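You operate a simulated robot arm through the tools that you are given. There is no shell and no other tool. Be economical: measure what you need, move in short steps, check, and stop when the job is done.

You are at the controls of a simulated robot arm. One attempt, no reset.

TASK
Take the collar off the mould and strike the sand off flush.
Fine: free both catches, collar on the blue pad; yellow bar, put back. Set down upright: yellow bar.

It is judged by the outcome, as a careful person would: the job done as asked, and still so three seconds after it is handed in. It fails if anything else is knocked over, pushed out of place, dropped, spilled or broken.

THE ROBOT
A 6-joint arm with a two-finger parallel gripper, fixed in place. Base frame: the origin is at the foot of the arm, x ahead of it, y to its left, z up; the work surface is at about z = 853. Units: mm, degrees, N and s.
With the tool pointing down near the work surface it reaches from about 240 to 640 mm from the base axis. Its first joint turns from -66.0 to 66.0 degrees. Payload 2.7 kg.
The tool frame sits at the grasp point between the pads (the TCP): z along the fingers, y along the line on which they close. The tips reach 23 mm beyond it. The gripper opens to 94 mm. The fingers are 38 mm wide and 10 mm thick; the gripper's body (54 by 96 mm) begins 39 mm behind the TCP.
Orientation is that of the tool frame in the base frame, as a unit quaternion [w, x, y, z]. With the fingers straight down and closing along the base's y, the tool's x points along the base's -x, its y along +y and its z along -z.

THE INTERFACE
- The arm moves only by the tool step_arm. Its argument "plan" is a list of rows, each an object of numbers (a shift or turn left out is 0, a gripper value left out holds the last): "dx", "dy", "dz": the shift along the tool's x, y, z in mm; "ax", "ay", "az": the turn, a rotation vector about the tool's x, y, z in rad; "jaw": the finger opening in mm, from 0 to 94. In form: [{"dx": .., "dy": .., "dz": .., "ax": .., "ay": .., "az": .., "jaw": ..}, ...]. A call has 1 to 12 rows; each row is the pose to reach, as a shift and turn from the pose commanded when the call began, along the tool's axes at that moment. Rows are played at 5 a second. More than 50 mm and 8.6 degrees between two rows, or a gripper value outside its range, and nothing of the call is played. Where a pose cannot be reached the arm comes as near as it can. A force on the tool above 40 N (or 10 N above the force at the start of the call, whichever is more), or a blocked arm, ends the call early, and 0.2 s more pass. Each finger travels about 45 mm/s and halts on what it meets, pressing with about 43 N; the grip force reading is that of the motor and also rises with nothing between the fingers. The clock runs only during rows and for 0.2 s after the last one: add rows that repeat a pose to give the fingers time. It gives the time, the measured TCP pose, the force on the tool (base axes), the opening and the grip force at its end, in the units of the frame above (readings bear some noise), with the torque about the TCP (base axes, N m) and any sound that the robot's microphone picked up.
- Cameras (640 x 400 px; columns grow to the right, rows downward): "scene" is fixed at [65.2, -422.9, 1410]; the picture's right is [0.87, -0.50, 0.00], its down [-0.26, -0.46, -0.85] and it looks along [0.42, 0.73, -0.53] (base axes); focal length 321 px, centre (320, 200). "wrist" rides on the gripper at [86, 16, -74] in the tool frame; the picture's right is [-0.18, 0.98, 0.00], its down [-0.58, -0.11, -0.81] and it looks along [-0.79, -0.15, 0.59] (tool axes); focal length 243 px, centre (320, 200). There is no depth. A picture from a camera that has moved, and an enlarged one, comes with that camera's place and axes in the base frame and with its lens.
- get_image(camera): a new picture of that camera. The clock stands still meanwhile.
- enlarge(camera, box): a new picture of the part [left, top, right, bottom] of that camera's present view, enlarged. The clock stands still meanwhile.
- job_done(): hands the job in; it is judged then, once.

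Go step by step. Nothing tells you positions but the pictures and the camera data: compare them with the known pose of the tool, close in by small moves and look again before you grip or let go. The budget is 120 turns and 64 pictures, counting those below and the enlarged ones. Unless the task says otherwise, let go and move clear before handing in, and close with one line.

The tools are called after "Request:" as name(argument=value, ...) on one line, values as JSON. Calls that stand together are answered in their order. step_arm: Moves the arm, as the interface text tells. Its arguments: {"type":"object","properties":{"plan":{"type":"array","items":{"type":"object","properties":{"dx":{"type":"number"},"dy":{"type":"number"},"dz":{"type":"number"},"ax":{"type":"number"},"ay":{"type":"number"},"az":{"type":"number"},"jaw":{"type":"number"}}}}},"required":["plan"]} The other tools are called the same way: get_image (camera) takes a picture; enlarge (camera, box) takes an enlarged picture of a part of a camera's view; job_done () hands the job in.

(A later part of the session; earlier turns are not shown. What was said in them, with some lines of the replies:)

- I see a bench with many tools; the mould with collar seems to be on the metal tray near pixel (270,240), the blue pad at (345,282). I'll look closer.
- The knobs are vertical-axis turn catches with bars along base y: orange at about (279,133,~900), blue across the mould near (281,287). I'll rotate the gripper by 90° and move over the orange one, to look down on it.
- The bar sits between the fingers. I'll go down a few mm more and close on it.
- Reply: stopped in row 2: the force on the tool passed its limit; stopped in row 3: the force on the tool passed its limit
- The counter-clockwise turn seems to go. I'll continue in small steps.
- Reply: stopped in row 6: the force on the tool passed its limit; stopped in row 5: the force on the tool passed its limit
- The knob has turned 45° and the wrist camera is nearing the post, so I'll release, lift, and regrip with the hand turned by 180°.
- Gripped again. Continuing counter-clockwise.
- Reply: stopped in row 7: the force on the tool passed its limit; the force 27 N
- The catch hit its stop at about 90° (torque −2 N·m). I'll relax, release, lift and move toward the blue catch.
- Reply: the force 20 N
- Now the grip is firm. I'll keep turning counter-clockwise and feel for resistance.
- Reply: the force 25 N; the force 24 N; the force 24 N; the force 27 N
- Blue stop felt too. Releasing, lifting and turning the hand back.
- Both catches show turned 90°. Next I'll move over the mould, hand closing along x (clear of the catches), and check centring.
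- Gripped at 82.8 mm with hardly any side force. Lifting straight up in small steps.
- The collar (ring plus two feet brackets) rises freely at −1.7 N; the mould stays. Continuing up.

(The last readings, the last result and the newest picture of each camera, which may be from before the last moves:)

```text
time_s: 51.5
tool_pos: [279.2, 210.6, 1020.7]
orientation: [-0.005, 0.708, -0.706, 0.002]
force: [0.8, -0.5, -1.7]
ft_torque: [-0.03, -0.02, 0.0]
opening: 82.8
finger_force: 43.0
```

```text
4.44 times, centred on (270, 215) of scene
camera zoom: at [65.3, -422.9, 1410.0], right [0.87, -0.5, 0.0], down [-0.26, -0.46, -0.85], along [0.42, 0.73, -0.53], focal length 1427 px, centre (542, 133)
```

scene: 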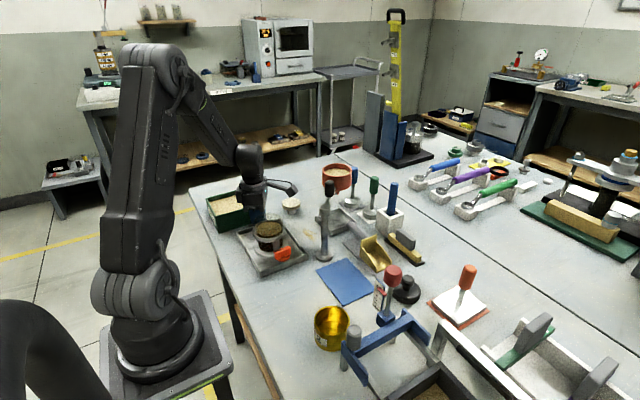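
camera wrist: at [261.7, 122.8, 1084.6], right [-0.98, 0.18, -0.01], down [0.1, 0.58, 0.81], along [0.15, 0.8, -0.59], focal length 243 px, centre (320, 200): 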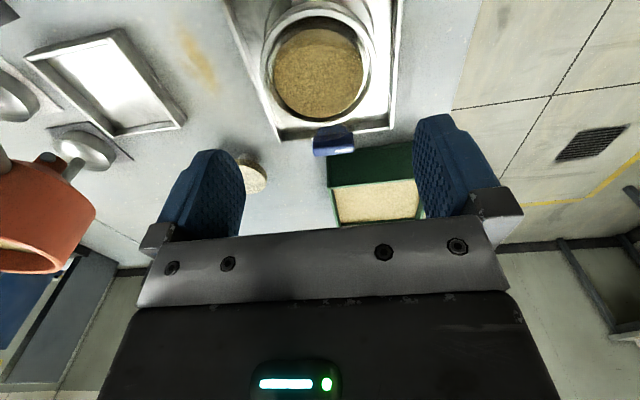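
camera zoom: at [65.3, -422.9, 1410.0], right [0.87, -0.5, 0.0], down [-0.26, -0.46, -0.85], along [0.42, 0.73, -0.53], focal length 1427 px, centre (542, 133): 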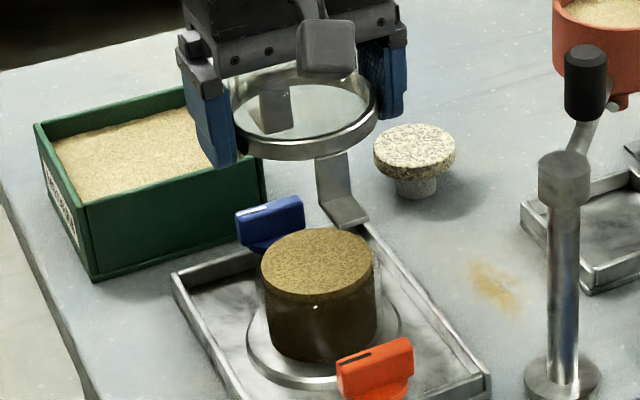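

The collar is off, with its feet about 44 mm below the TCP; the sand column stands intact. I'll carry it around the post to above the blue pad, centred near (384,17).

Request:
step_arm(plan=[{"dx": 20}, {"dx": 50}, {"dx": 85}, {"dx": 120}, {"dx": 155}, {"dx": 193}, {"dx": 193, "dy": -25}, {"dx": 193, "dy": -55}, {"dx": 193, "dy": -85}, {"dx": 193, "dy": -104}])

Request:
get_image(camera="scene")

Request:
get_image(camera="wrist")

```text
time_s: 53.7
tool_pos: [383.6, 16.0, 1019.4]
orientation: [-0.004, 0.708, -0.706, 0.002]
force: [0.5, -0.5, -1.5]
ft_torque: [-0.03, 0.02, -0.02]
opening: 82.9
finger_force: 42.8
```

```text
24 pictures are left
```

scene: 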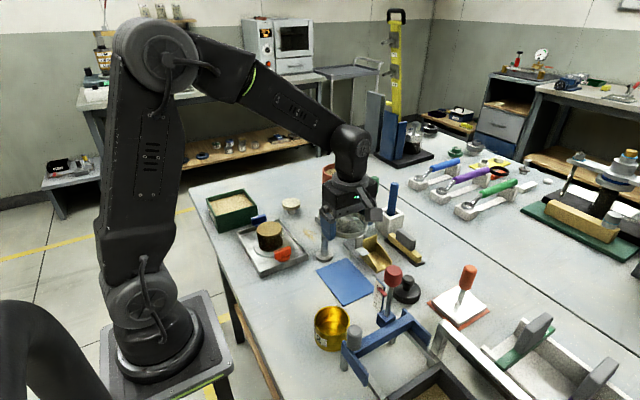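

```text
23 pictures are left
camera wrist: at [367.9, -70.4, 1093.0], right [-0.98, 0.18, -0.01], down [0.1, 0.58, 0.81], along [0.15, 0.8, -0.59], focal length 243 px, centre (320, 200)
```

wrist: 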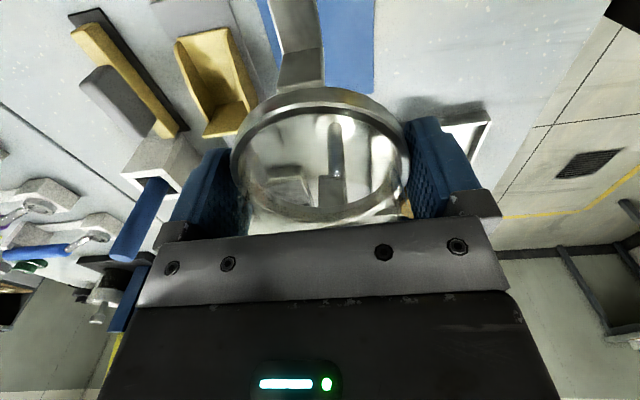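

Request:
step_arm(plan=[{"dx": -1.5, "dz": 30}, {"dx": -1.5, "dz": 60}, {"dx": -1.5, "dz": 85}, {"dx": -1.5, "dz": 100}, {"dx": -1.5, "dz": 108}])

Request:
enlarge(camera="scene", box=[300, 205, 400, 310])

```text
time_s: 54.9
tool_pos: [383.4, 18.0, 912.1]
orientation: [-0.004, 0.708, -0.706, 0.002]
force: [-0.6, 0.5, -1.5]
ft_torque: [0.03, 0.0, -0.02]
opening: 82.9
finger_force: 42.6
```

```text
3.81 times, centred on (350, 258) of scene
camera zoom: at [65.3, -422.9, 1410.0], right [0.87, -0.5, 0.0], down [-0.26, -0.46, -0.85], along [0.42, 0.73, -0.53], focal length 1223 px, centre (206, -19)
```

zoom: 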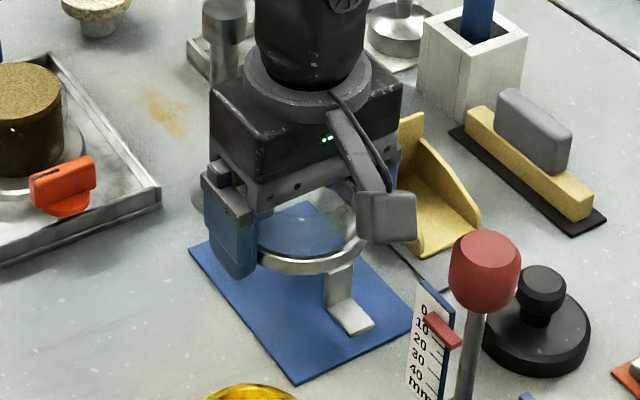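

Request:
step_arm(plan=[{"dz": 4}, {"dz": 7}, {"dz": 9}, {"dz": 10}, {"dz": 11}])

Request:
enlarge(camera="scene", box=[310, 210, 390, 310])

```text
time_s: 56.1
tool_pos: [385.7, 17.7, 900.5]
orientation: [-0.005, 0.708, -0.706, 0.002]
force: [0.5, -1.1, -0.8]
ft_torque: [-0.03, 0.01, 0.03]
opening: 82.8
finger_force: 43.4
```

```text
4.00 times, centred on (350, 260) of scene
camera zoom: at [65.3, -422.9, 1410.0], right [0.87, -0.5, 0.0], down [-0.26, -0.46, -0.85], along [0.42, 0.73, -0.53], focal length 1284 px, centre (200, -40)
```

zoom: 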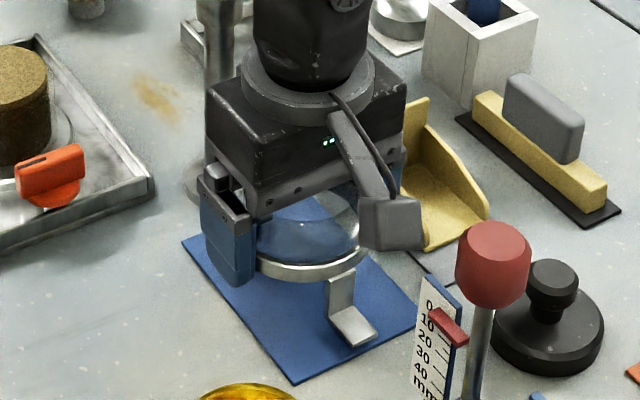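

Nearly down; creeping the last millimetres until contact shows.

Request:
step_arm(plan=[{"dz": 1}, {"dz": 2}, {"dz": 2}])

Request:
step_arm(plan=[{"dz": 1}, {"dz": 1}])

```text
time_s: 56.9
tool_pos: [383.8, 19.6, 899.1]
orientation: [-0.005, 0.708, -0.706, 0.003]
force: [0.3, 0.4, -0.5]
ft_torque: [-0.01, 0.0, -0.03]
opening: 83.0
finger_force: 43.4
```

```text
time_s: 57.5
tool_pos: [385.0, 18.8, 898.6]
orientation: [-0.004, 0.709, -0.705, 0.001]
force: [0.2, 0.0, -0.9]
ft_torque: [0.03, -0.02, 0.0]
opening: 83.1
finger_force: 42.7
```

Request:
step_arm(plan=[{"dz": 1}, {"dz": 1}])

Request:
step_arm(plan=[{"dz": 1}, {"dz": 1}])

```text
time_s: 58.1
tool_pos: [384.4, 18.2, 896.5]
orientation: [-0.004, 0.708, -0.706, 0.001]
force: [-0.1, 1.4, -0.7]
ft_torque: [0.01, 0.01, -0.03]
opening: 82.8
finger_force: 43.3
```

```text
time_s: 58.7
tool_pos: [384.8, 19.4, 896.4]
orientation: [-0.004, 0.709, -0.705, 0.001]
force: [0.5, -0.1, -1.2]
ft_torque: [-0.04, 0.01, -0.01]
opening: 82.8
finger_force: 42.9
```

Request:
step_arm(plan=[{"dz": 1}, {"dz": 2}, {"dz": 2}])

Request:
enlarge(camera="scene", box=[320, 230, 380, 305])

```text
time_s: 59.5
tool_pos: [384.6, 18.1, 894.5]
orientation: [-0.004, 0.708, -0.706, 0.002]
force: [-7.8, -0.2, 21.1]
ft_torque: [-0.05, 0.53, -0.05]
opening: 82.9
finger_force: 43.2
```

```text
5.33 times, centred on (350, 268) of scene
camera zoom: at [64.8, -422.9, 1410.0], right [0.87, -0.5, 0.0], down [-0.26, -0.46, -0.85], along [0.42, 0.73, -0.53], focal length 1712 px, centre (160, -160)
```

zoom: 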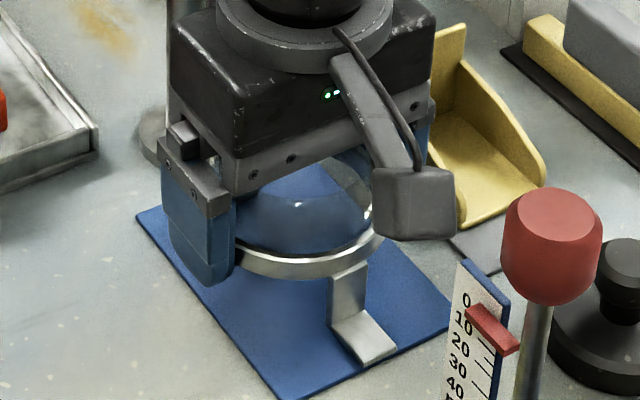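

Contact (21 N). Back off slightly, open, and lift clear.

Request:
step_arm(plan=[{"dz": -1}, {"dz": -1, "jaw": 85}, {"dz": -1, "jaw": 90}, {"dz": -1, "jaw": 93}, {"dz": -1, "jaw": 93}])

Request:
step_arm(plan=[{"dz": -6}, {"dz": -15}, {"dz": -30}, {"dz": -60}, {"dz": -100}, {"dz": -130}])

Request:
enlarge(camera="scene", box=[230, 190, 430, 310])

```text
time_s: 60.7
tool_pos: [385.1, 18.7, 895.3]
orientation: [-0.004, 0.708, -0.706, 0.002]
force: [0.2, 0.2, 0.0]
ft_torque: [0.02, -0.07, -0.02]
opening: 92.9
finger_force: 0.1
```

```text
time_s: 62.1
tool_pos: [382.9, 17.2, 1024.3]
orientation: [-0.004, 0.708, -0.706, 0.001]
force: [0.3, -0.4, 1.2]
ft_torque: [0.0, 0.04, 0.01]
opening: 92.8
finger_force: 0.0
```

```text
3.20 times, centred on (330, 250) of scene
camera zoom: at [65.2, -422.9, 1410.0], right [0.87, -0.5, 0.0], down [-0.26, -0.46, -0.85], along [0.42, 0.73, -0.53], focal length 1027 px, centre (288, 40)
```

zoom: 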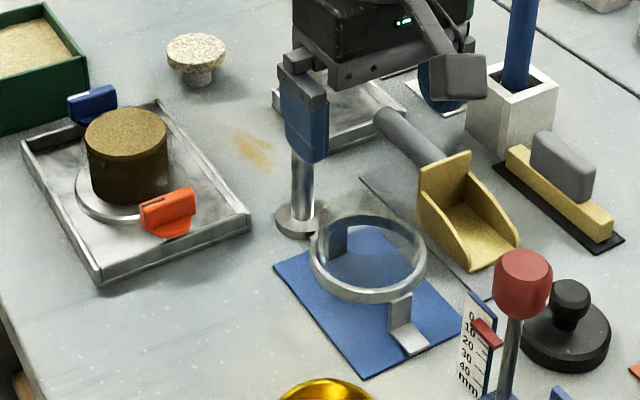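

The collar stands on the blue pad. Next the yellow strike-off bar at about (573,22), lying along y with its grey handle up. I'll look closely at the mould rim and the bar.

Request:
enlarge(camera="scene", box=[252, 212, 292, 252])

Request:
enlarge(camera="scene", box=[380, 222, 430, 272])

```text
10.00 times, centred on (272, 232) of scene
camera zoom: at [65.2, -422.9, 1410.0], right [0.87, -0.5, 0.0], down [-0.26, -0.46, -0.85], along [0.42, 0.73, -0.53], focal length 3210 px, centre (800, -120)
```

zoom: 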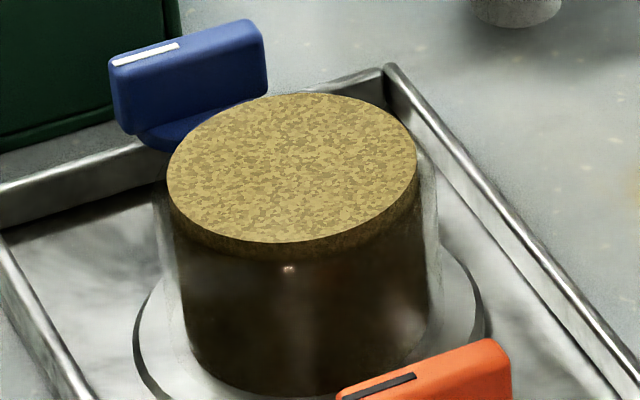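

```text
8.00 times, centred on (405, 247) of scene
camera zoom: at [65.2, -422.9, 1410.0], right [0.87, -0.5, 0.0], down [-0.26, -0.46, -0.85], along [0.42, 0.73, -0.53], focal length 2568 px, centre (-360, -176)
```

zoom: 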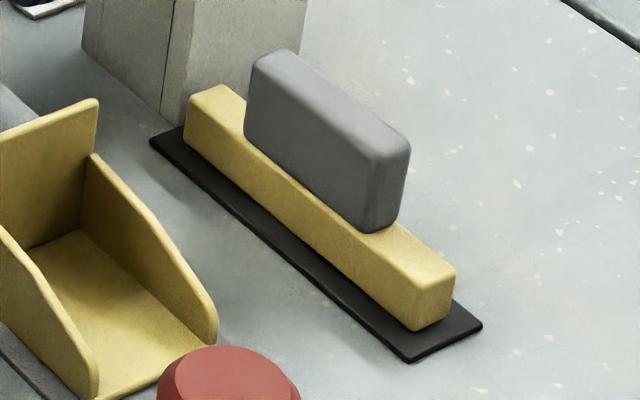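

Request:
step_arm(plan=[{"dy": -30, "dx": -2, "jaw": 60}, {"dy": -70, "dx": -4}, {"dy": -110, "dx": -6}, {"dy": -150, "dx": -7}, {"dy": -192, "dx": -7}, {"dy": -192, "dx": -7, "dz": 25, "jaw": 50}])

Request:
enlarge(camera="wrist", box=[200, 0, 440, 200])

```text
time_s: 63.5
tool_pos: [574.8, 26.2, 1002.6]
orientation: [-0.004, 0.708, -0.706, 0.001]
force: [0.0, 0.1, -0.1]
ft_torque: [-0.02, -0.04, -0.01]
opening: 49.9
finger_force: 0.1
```

```text
2.00 times, centred on (320, 100) of wrist
camera zoom: at [558.9, -60.2, 1075.0], right [-0.98, 0.18, -0.01], down [0.1, 0.58, 0.81], along [0.15, 0.8, -0.59], focal length 485 px, centre (320, 400)
```

zoom: 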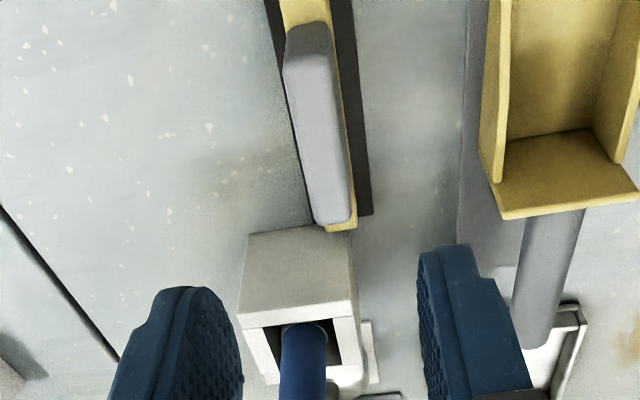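

Request:
step_arm(plan=[{"dx": 2, "dy": 0.8, "dz": 30, "jaw": 46}, {"dx": 2, "dy": 0.8, "dz": 60}, {"dx": 2, "dy": 0.8, "dz": 80}, {"dx": 2, "dy": 0.8, "dz": 90}, {"dx": 2, "dy": 0.8, "dz": 95}, {"dx": 2, "dy": 0.8, "dz": 98}])

Request:
enlarge(camera="scene", box=[370, 212, 440, 272])

Request:
enlarge(camera="wrist", box=[200, 0, 440, 230])

```text
time_s: 64.9
tool_pos: [576.3, 25.8, 902.2]
orientation: [-0.004, 0.709, -0.705, 0.001]
force: [-0.2, 0.6, -0.3]
ft_torque: [-0.01, 0.01, -0.03]
opening: 45.8
finger_force: 0.1
```

```text
6.67 times, centred on (405, 242) of scene
camera zoom: at [65.2, -422.9, 1410.0], right [0.87, -0.5, 0.0], down [-0.26, -0.46, -0.85], along [0.42, 0.73, -0.53], focal length 2140 px, centre (-247, -80)
```

zoom: 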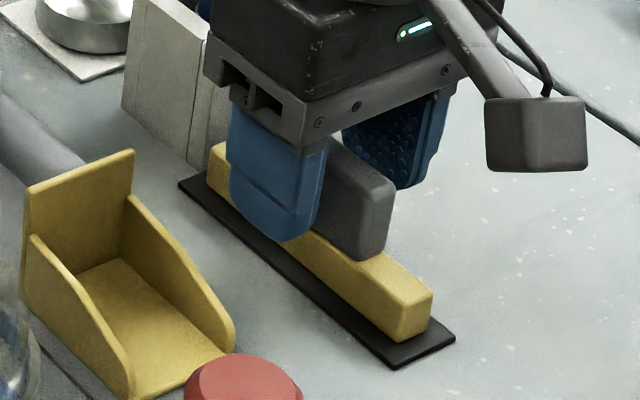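

```text
1.74 times, centred on (320, 115) of wrist
camera zoom: at [559.9, -61.4, 976.2], right [-0.98, 0.18, -0.01], down [0.1, 0.58, 0.81], along [0.15, 0.8, -0.59], focal length 422 px, centre (320, 348)
```

zoom: 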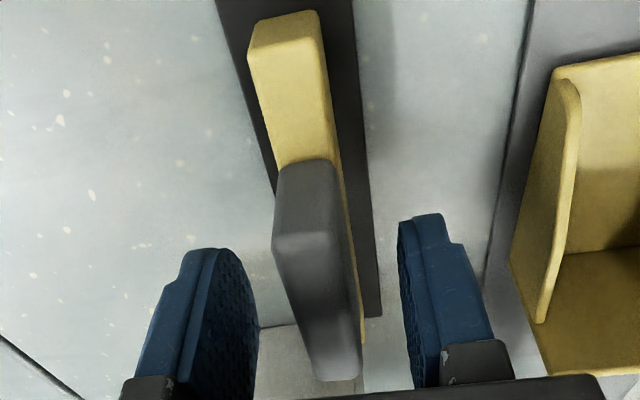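

The handle is centred between the fingers. Closing.

Request:
step_arm(plan=[{"jaw": 35}, {"jaw": 22}, {"jaw": 14}, {"jaw": 8}, {"jaw": 6}, {"jaw": 6}])

```text
time_s: 66.3
tool_pos: [575.7, 24.2, 902.7]
orientation: [-0.004, 0.709, -0.705, 0.001]
force: [-1.6, 0.0, 0.0]
ft_torque: [-0.08, 0.14, -0.03]
opening: 15.4
finger_force: 43.0
```

Request:
step_arm(plan=[{"dz": -5}, {"dz": -20}, {"dz": -50}, {"dz": -90}, {"dz": -130}, {"dz": -140}, {"dz": -140, "dy": 40}, {"dz": -140, "dy": 85}, {"dz": -140, "dy": 130}, {"dz": -140, "dy": 175}])

Request:
step_arm(plan=[{"dy": 45}, {"dy": 90}, {"dy": 121}, {"dy": 135, "dx": -40}, {"dy": 150, "dx": -80}, {"dy": 160, "dx": -120}, {"dy": 170, "dx": -160}, {"dy": 172, "dx": -185}])

Request:
enlarge(camera="scene", box=[220, 150, 320, 260])

```text
time_s: 68.5
tool_pos: [399.6, 23.4, 1040.7]
orientation: [-0.004, 0.708, -0.706, 0.002]
force: [-0.5, 0.1, -1.0]
ft_torque: [-0.01, -0.01, -0.01]
opening: 15.3
finger_force: 43.2
```

```text
time_s: 70.3
tool_pos: [225.6, 208.4, 1040.2]
orientation: [-0.004, 0.709, -0.705, 0.002]
force: [-0.4, 0.3, -1.0]
ft_torque: [0.02, -0.01, -0.03]
opening: 15.6
finger_force: 43.1
```

```text
3.64 times, centred on (270, 205) of scene
camera zoom: at [65.2, -422.9, 1410.0], right [0.87, -0.5, 0.0], down [-0.26, -0.46, -0.85], along [0.42, 0.73, -0.53], focal length 1167 px, centre (502, 182)
```

zoom: 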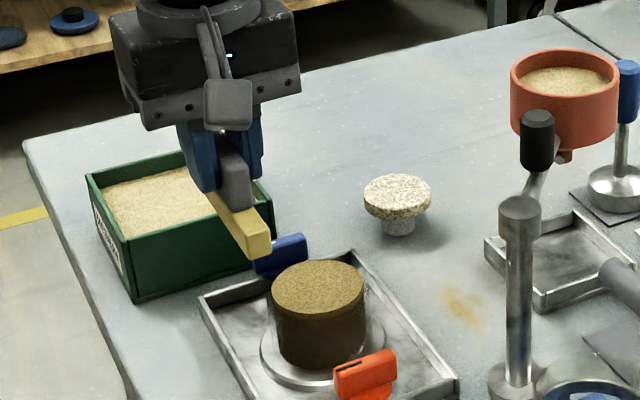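

Bar is held upright, beside the mould. I'll go down with its edge just over the mould wall and probe for the rim height.

Request:
step_arm(plan=[{"dz": 25}, {"dz": 50}, {"dz": 70}, {"dz": 78}])

Request:
enlarge(camera="scene", box=[235, 190, 300, 250])

Request:
enlarge(camera="wrist", box=[200, 0, 440, 230])

```text
time_s: 71.3
tool_pos: [229.4, 207.9, 962.8]
orientation: [-0.004, 0.708, -0.706, 0.002]
force: [-0.2, 0.1, -1.2]
ft_torque: [0.02, -0.01, 0.05]
opening: 15.4
finger_force: 43.0
```

```text
6.67 times, centred on (268, 220) of scene
camera zoom: at [65.3, -422.9, 1410.0], right [0.87, -0.5, 0.0], down [-0.26, -0.46, -0.85], along [0.42, 0.73, -0.53], focal length 2140 px, centre (670, 67)
```

zoom: 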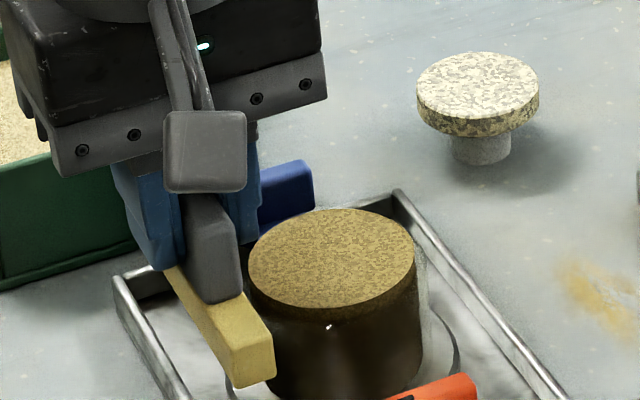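

```text
1.74 times, centred on (320, 115) of wrist
camera zoom: at [212.0, 121.8, 1036.6], right [-0.98, 0.18, -0.01], down [0.1, 0.58, 0.81], along [0.15, 0.8, -0.59], focal length 422 px, centre (320, 348)
```

zoom: 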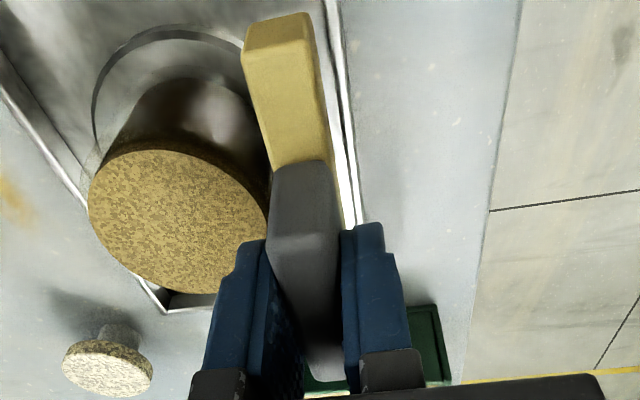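

Request:
step_arm(plan=[{"dy": -5}, {"dy": -9.5}, {"dy": -9.5, "dz": 3}, {"dy": -9.5, "dz": 5}])

Request:
step_arm(plan=[{"dz": 1}, {"dz": 1}])

Request:
step_arm(plan=[{"dz": 1}, {"dz": 1}])

Request:
enlarge(camera="scene", box=[245, 205, 290, 250])

```text
time_s: 72.3
tool_pos: [238.2, 207.8, 958.8]
orientation: [-0.004, 0.708, -0.706, 0.001]
force: [-1.8, -1.3, 7.7]
ft_torque: [-0.08, 0.01, 0.03]
opening: 15.5
finger_force: 43.5
```

```text
time_s: 72.9
tool_pos: [237.3, 207.3, 958.1]
orientation: [-0.006, 0.709, -0.705, 0.003]
force: [-8.6, -5.2, 33.7]
ft_torque: [-0.19, 0.13, -0.04]
opening: 15.7
finger_force: 42.8
```

```text
time_s: 73.5
tool_pos: [238.7, 206.6, 957.1]
orientation: [-0.006, 0.709, -0.705, 0.001]
force: [-7.7, -0.7, 34.4]
ft_torque: [0.07, 0.11, 0.0]
opening: 15.6
finger_force: 42.8
```

```text
8.89 times, centred on (268, 228) of scene
camera zoom: at [64.8, -423.1, 1409.9], right [0.87, -0.5, 0.0], down [-0.26, -0.46, -0.85], along [0.42, 0.74, -0.53], focal length 2854 px, centre (787, -44)
```

zoom: 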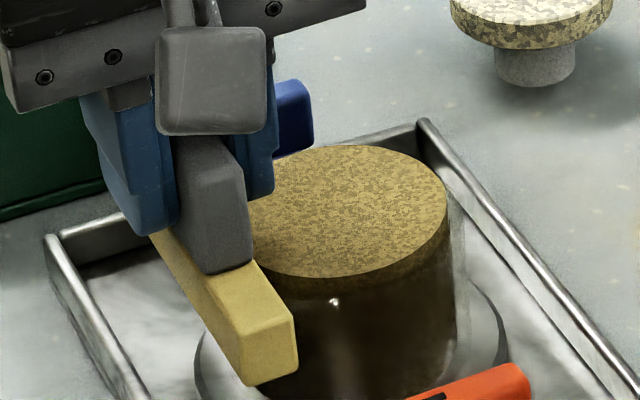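

The bar bottom reads about z 908, 5–6 mm under the sand top, so it is touching the rim. I'll ease the pressure and then sweep across in +x.

Request:
step_arm(plan=[{"dz": -0.6}, {"dz": -1.2}])

```text
time_s: 74.1
tool_pos: [237.0, 208.7, 955.9]
orientation: [-0.004, 0.709, -0.706, 0.001]
force: [2.3, 3.4, 9.8]
ft_torque: [0.21, -0.19, 0.02]
opening: 15.7
finger_force: 42.6
```

Request:
step_arm(plan=[{"dy": -4}, {"dy": -8}, {"dy": -12}, {"dy": -16}, {"dy": -20}, {"dy": -24}])

Request:
enlarge(camera="scene", box=[245, 205, 300, 255])

```text
time_s: 75.5
tool_pos: [260.3, 207.7, 957.3]
orientation: [-0.004, 0.708, -0.706, 0.002]
force: [-1.2, -0.2, -1.3]
ft_torque: [0.02, 0.03, -0.04]
opening: 15.2
finger_force: 42.5
```

```text
8.00 times, centred on (272, 230) of scene
camera zoom: at [65.2, -422.9, 1410.0], right [0.87, -0.5, 0.0], down [-0.26, -0.46, -0.85], along [0.42, 0.73, -0.53], focal length 2568 px, centre (700, -40)
```

zoom: 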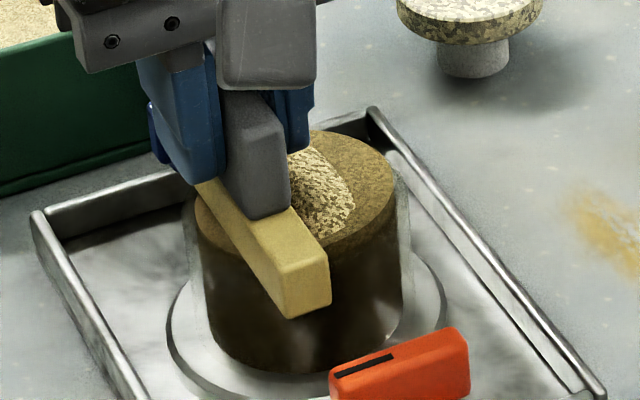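

Request:
step_arm(plan=[{"dz": 0.6}, {"dz": 0.6}])

Request:
step_arm(plan=[{"dz": 0.6}, {"dz": 0.6}])

```text
time_s: 76.1
tool_pos: [261.6, 208.7, 956.5]
orientation: [-0.004, 0.709, -0.706, 0.002]
force: [0.3, -0.4, -1.5]
ft_torque: [-0.02, -0.01, -0.03]
opening: 15.3
finger_force: 43.0
```

```text
time_s: 76.7
tool_pos: [261.7, 207.8, 957.4]
orientation: [-0.005, 0.708, -0.706, 0.001]
force: [-3.2, 0.8, 7.0]
ft_torque: [0.24, 0.18, 0.02]
opening: 15.2
finger_force: 43.0
```

Request:
step_arm(plan=[{"dy": -4, "dz": 0.2}, {"dy": -8, "dz": 0.2}, {"dy": -12, "dz": 0.2}, {"dy": -16, "dz": 0.2}, {"dy": -20, "dz": 0.2}])

Request:
step_arm(plan=[{"dy": -4}, {"dy": -8}, {"dy": -12}, {"dy": -16}, {"dy": -20}])

Request:
step_arm(plan=[{"dy": -4}, {"dy": -8}, {"dy": -12}, {"dy": -16}, {"dy": -20}, {"dy": -25}, {"dy": -30}])

Request:
enlarge(camera="scene", box=[245, 205, 310, 260])

```text
time_s: 77.9
tool_pos: [280.7, 208.9, 957.3]
orientation: [-0.005, 0.709, -0.705, 0.002]
force: [-10.0, 0.0, 22.8]
ft_torque: [0.73, 0.49, 0.29]
opening: 15.3
finger_force: 43.0
```

```text
time_s: 79.1
tool_pos: [301.6, 207.4, 956.6]
orientation: [-0.004, 0.709, -0.705, 0.001]
force: [-8.6, 0.2, 22.4]
ft_torque: [0.6, 0.4, 0.22]
opening: 15.4
finger_force: 43.2
```

```text
time_s: 80.7
tool_pos: [332.6, 207.6, 956.0]
orientation: [-0.004, 0.708, -0.707, 0.001]
force: [-0.5, 0.8, -0.8]
ft_torque: [-0.03, -0.02, -0.01]
opening: 15.4
finger_force: 43.2
```

```text
7.27 times, centred on (278, 232) of scene
camera zoom: at [65.3, -422.9, 1410.0], right [0.87, -0.5, 0.0], down [-0.26, -0.46, -0.85], along [0.42, 0.73, -0.53], focal length 2335 px, centre (629, -36)
```

zoom: 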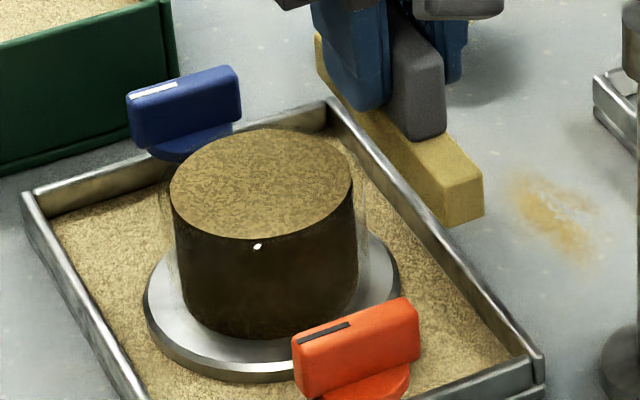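

The sand is struck and the excess lies in the tray. Since the first stretch was done with no contact pressure, I'll make a light return pass at rim contact.

Request:
step_arm(plan=[{"dz": -3}, {"dz": -3, "dy": 10}, {"dz": -3, "dy": 20}, {"dz": -3, "dy": 30}, {"dz": -2, "dy": 30}])

Request:
step_arm(plan=[{"dz": 0.7}, {"dz": 0.7}])

Request:
step_arm(plan=[{"dz": 0.5}, {"dz": 0.5}])

```text
time_s: 81.9
tool_pos: [300.8, 208.8, 959.0]
orientation: [-0.004, 0.708, -0.706, 0.002]
force: [0.3, 0.0, -1.1]
ft_torque: [-0.02, 0.01, 0.0]
opening: 15.8
finger_force: 43.1
```

```text
time_s: 82.5
tool_pos: [302.0, 208.3, 957.3]
orientation: [-0.003, 0.709, -0.706, 0.001]
force: [0.5, 0.8, -0.4]
ft_torque: [0.05, -0.02, -0.01]
opening: 15.6
finger_force: 42.7
```

```text
time_s: 83.1
tool_pos: [301.2, 208.0, 956.6]
orientation: [-0.003, 0.708, -0.706, 0.002]
force: [0.1, 0.0, -0.4]
ft_torque: [0.01, 0.01, 0.01]
opening: 15.4
finger_force: 43.1
```

Request:
step_arm(plan=[{"dz": 0.6}, {"dz": 0.6}])

Request:
step_arm(plan=[{"dz": 0.3}, {"dz": 0.3}])

```text
time_s: 83.7
tool_pos: [301.9, 207.9, 957.1]
orientation: [-0.004, 0.708, -0.706, 0.002]
force: [-2.7, -0.1, 6.0]
ft_torque: [-0.07, 0.11, -0.01]
opening: 15.6
finger_force: 42.6
```

```text
time_s: 84.3
tool_pos: [301.8, 208.3, 956.3]
orientation: [-0.005, 0.708, -0.706, 0.003]
force: [-0.1, -0.3, 6.2]
ft_torque: [-0.05, 0.08, 0.01]
opening: 15.7
finger_force: 42.7
```

Light contact (about 7 N). Sweeping back in −x.

Request:
step_arm(plan=[{"dy": 5}, {"dy": 10}, {"dy": 15}, {"dy": 20}, {"dy": 25}, {"dy": 30}])

Request:
step_arm(plan=[{"dy": 5}, {"dy": 10}, {"dy": 15}, {"dy": 20}, {"dy": 25}, {"dy": 30}, {"dy": 36}, {"dy": 44}, {"dy": 50}])

Request:
enlarge(camera="scene", box=[245, 205, 310, 260])

```text
time_s: 85.7
tool_pos: [272.6, 208.5, 955.8]
orientation: [-0.005, 0.709, -0.705, 0.002]
force: [5.3, -1.3, 12.6]
ft_torque: [-0.28, -0.15, 0.15]
opening: 15.5
finger_force: 42.8
```

```text
time_s: 87.7
tool_pos: [221.2, 207.2, 956.0]
orientation: [-0.003, 0.709, -0.705, 0.002]
force: [-0.2, 0.5, 0.0]
ft_torque: [-0.02, 0.01, 0.0]
opening: 15.6
finger_force: 42.6
```

```text
7.27 times, centred on (278, 232) of scene
camera zoom: at [65.3, -422.9, 1410.0], right [0.87, -0.5, 0.0], down [-0.26, -0.46, -0.85], along [0.42, 0.73, -0.53], focal length 2335 px, centre (629, -36)
```

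zoom: 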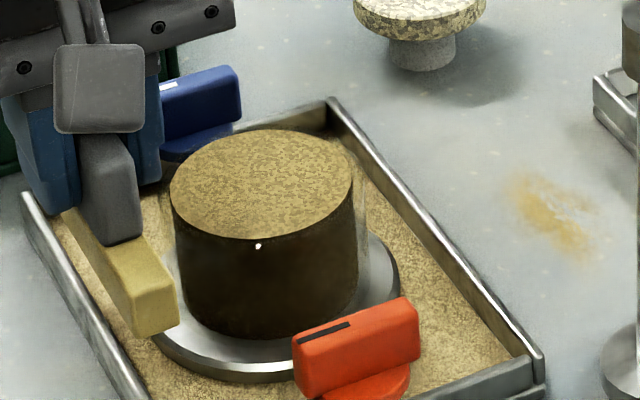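

Flush all over. Now returning the bar: up, back along the same way, to above its mat.

Request:
step_arm(plan=[{"dz": -20}, {"dz": -50}, {"dz": -85}, {"dz": -85, "dx": 30, "dy": -5}, {"dz": -85, "dx": 70, "dy": -15}, {"dz": -85, "dx": 110, "dy": -30}, {"dz": -85, "dx": 150, "dy": -45}, {"dz": -85, "dx": 185, "dy": -60}, {"dz": -85, "dx": 185, "dy": -100}, {"dz": -85, "dx": 185, "dy": -145}, {"dz": -85, "dx": 185, "dy": -190}])

Request:
step_arm(plan=[{"dy": -45}, {"dy": -90}, {"dy": -130}, {"dy": -163.5}, {"dy": -163.5, "dz": 40}, {"dy": -163.5, "dz": 80}, {"dy": -163.5, "dz": 110}, {"dy": -163.5, "dz": 125}])

Request:
enlarge(camera="scene", box=[370, 212, 440, 272])

Request:
enlarge(camera="wrist", box=[200, 0, 440, 230])

```text
time_s: 90.1
tool_pos: [410.3, 22.3, 1039.6]
orientation: [-0.004, 0.708, -0.706, 0.001]
force: [0.6, 0.2, -1.1]
ft_torque: [-0.03, 0.03, 0.02]
opening: 15.5
finger_force: 43.1
```

```text
time_s: 91.9
tool_pos: [577.6, 23.7, 916.7]
orientation: [-0.004, 0.709, -0.705, 0.002]
force: [0.2, 0.0, -1.7]
ft_torque: [-0.04, 0.0, 0.0]
opening: 15.4
finger_force: 42.9
```

```text
6.67 times, centred on (405, 242) of scene
camera zoom: at [65.3, -422.9, 1410.0], right [0.87, -0.5, 0.0], down [-0.26, -0.46, -0.85], along [0.42, 0.73, -0.53], focal length 2140 px, centre (-247, -80)
```

zoom: 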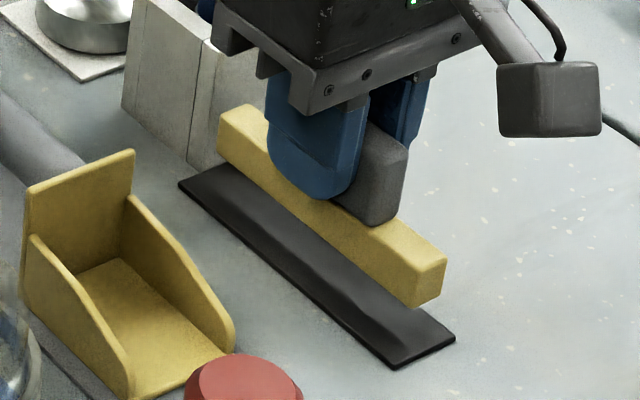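

```text
1.74 times, centred on (320, 115) of wrist
camera zoom: at [560.4, -62.7, 990.7], right [-0.98, 0.18, -0.01], down [0.1, 0.58, 0.81], along [0.15, 0.8, -0.59], focal length 422 px, centre (320, 348)
```

zoom: 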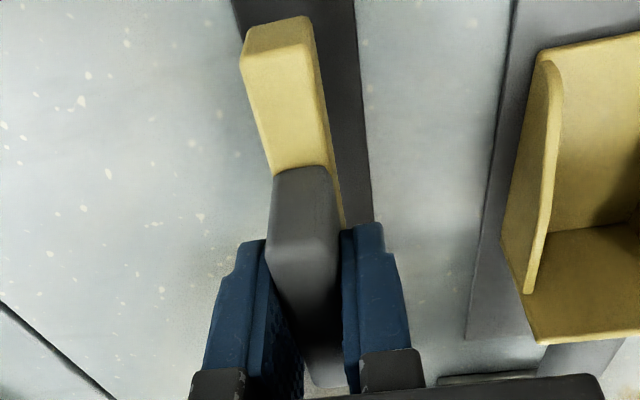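

Request:
step_arm(plan=[{"dy": 2, "dz": 4}, {"dy": 2, "dz": 8}, {"dy": 2, "dz": 11}])

Request:
enlarge(camera="scene", box=[370, 212, 440, 272])

```text
time_s: 92.7
tool_pos: [575.1, 23.9, 906.8]
orientation: [-0.004, 0.709, -0.706, 0.001]
force: [0.0, -0.6, -0.9]
ft_torque: [-0.03, 0.0, 0.0]
opening: 15.4
finger_force: 42.9
```

```text
6.67 times, centred on (405, 242) of scene
camera zoom: at [65.3, -422.9, 1410.0], right [0.87, -0.5, 0.0], down [-0.26, -0.46, -0.85], along [0.42, 0.73, -0.53], focal length 2140 px, centre (-247, -80)
```

zoom: 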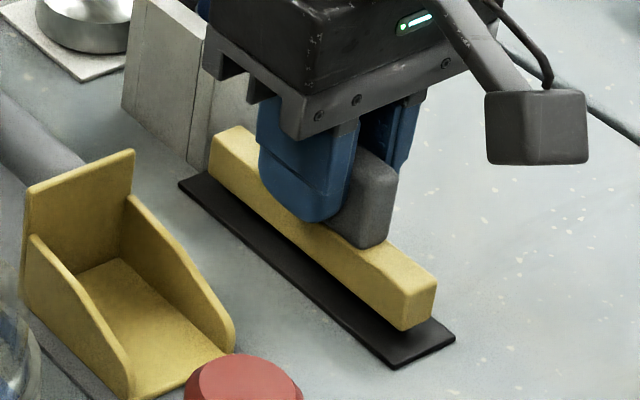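

Request:
step_arm(plan=[{"dy": 0.8, "dz": 2}, {"dy": 0.8, "dz": 3}, {"dy": 0.8, "dz": 3}])

Request:
step_arm(plan=[{"dz": 1}, {"dz": 1}])

Request:
step_arm(plan=[{"dz": 1}, {"dz": 1}])

```text
time_s: 93.5
tool_pos: [573.3, 25.4, 903.6]
orientation: [-0.005, 0.708, -0.706, 0.002]
force: [1.0, -0.2, -0.6]
ft_torque: [-0.01, 0.01, 0.04]
opening: 15.6
finger_force: 43.3
```

```text
time_s: 94.1
tool_pos: [573.3, 23.9, 902.5]
orientation: [-0.004, 0.708, -0.706, 0.001]
force: [-0.6, 1.2, -1.1]
ft_torque: [-0.02, 0.04, -0.02]
opening: 15.2
finger_force: 42.7
```

```text
time_s: 94.7
tool_pos: [573.9, 23.0, 902.8]
orientation: [-0.005, 0.708, -0.706, 0.003]
force: [-0.1, 0.4, -1.2]
ft_torque: [0.01, -0.03, -0.02]
opening: 15.3
finger_force: 43.0
```

Request:
step_arm(plan=[{"dz": 1}, {"dz": 1}])

Request:
step_arm(plan=[{"dz": 1}, {"dz": 1}])

Request:
enlarge(camera="scene", box=[370, 212, 440, 272])

```text
time_s: 95.3
tool_pos: [572.6, 24.2, 900.5]
orientation: [-0.004, 0.708, -0.706, 0.001]
force: [-0.2, -1.2, -1.2]
ft_torque: [0.03, 0.04, -0.03]
opening: 15.3
finger_force: 42.3
```

```text
time_s: 95.9
tool_pos: [574.1, 23.9, 901.4]
orientation: [-0.005, 0.709, -0.706, 0.001]
force: [-0.9, 0.2, 3.8]
ft_torque: [0.24, 0.04, 0.02]
opening: 15.3
finger_force: 42.5
```

```text
6.67 times, centred on (405, 242) of scene
camera zoom: at [65.2, -422.9, 1410.0], right [0.87, -0.5, 0.0], down [-0.26, -0.46, -0.85], along [0.42, 0.73, -0.53], focal length 2140 px, centre (-247, -80)
```

zoom: 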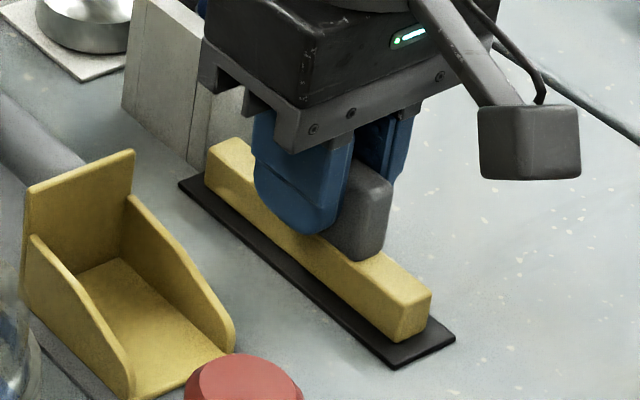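

The bar is down on its mat in its former place. Opening and lifting clear.

Request:
step_arm(plan=[{"dz": 0, "jaw": 20}, {"jaw": 32}, {"jaw": 44}, {"jaw": 44}, {"dz": -20}, {"dz": -60}, {"dz": -105}, {"dz": -150}, {"dz": -150, "dy": 45}, {"dz": -150, "dy": 90}])

Request:
get_image(camera="scene")

Request:
enlarge(camera="scene", box=[230, 190, 430, 310])

```text
time_s: 98.1
tool_pos: [479.7, 21.4, 1049.5]
orientation: [-0.005, 0.708, -0.706, 0.001]
force: [-0.3, 0.0, 0.5]
ft_torque: [0.0, 0.0, -0.02]
opening: 44.3
finger_force: 0.1
```

```text
2 pictures are left
```

scene: 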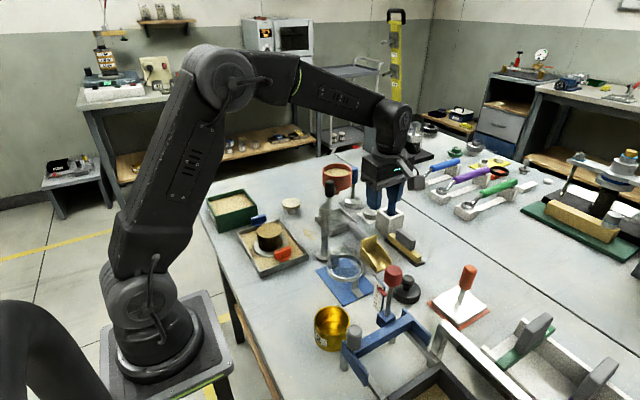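

```text
3.20 times, centred on (330, 250) of scene
camera zoom: at [65.3, -422.9, 1410.0], right [0.87, -0.5, 0.0], down [-0.26, -0.46, -0.85], along [0.42, 0.73, -0.53], focal length 1027 px, centre (288, 40)
```

zoom: 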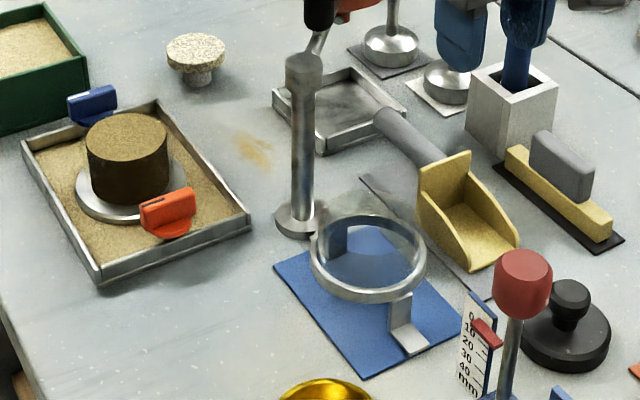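

Everything is in its place: both catches freed, collar on the blue pad, sand struck flush, bar upright on its mat, and the arm is clear. Handing in.

Request:
job_done()

```text
The job is handed in.
```

The job is handed in: both catches are free, the collar stands on the blue pad, the sand is struck flush with the rim, and the yellow bar is back upright on its mat.
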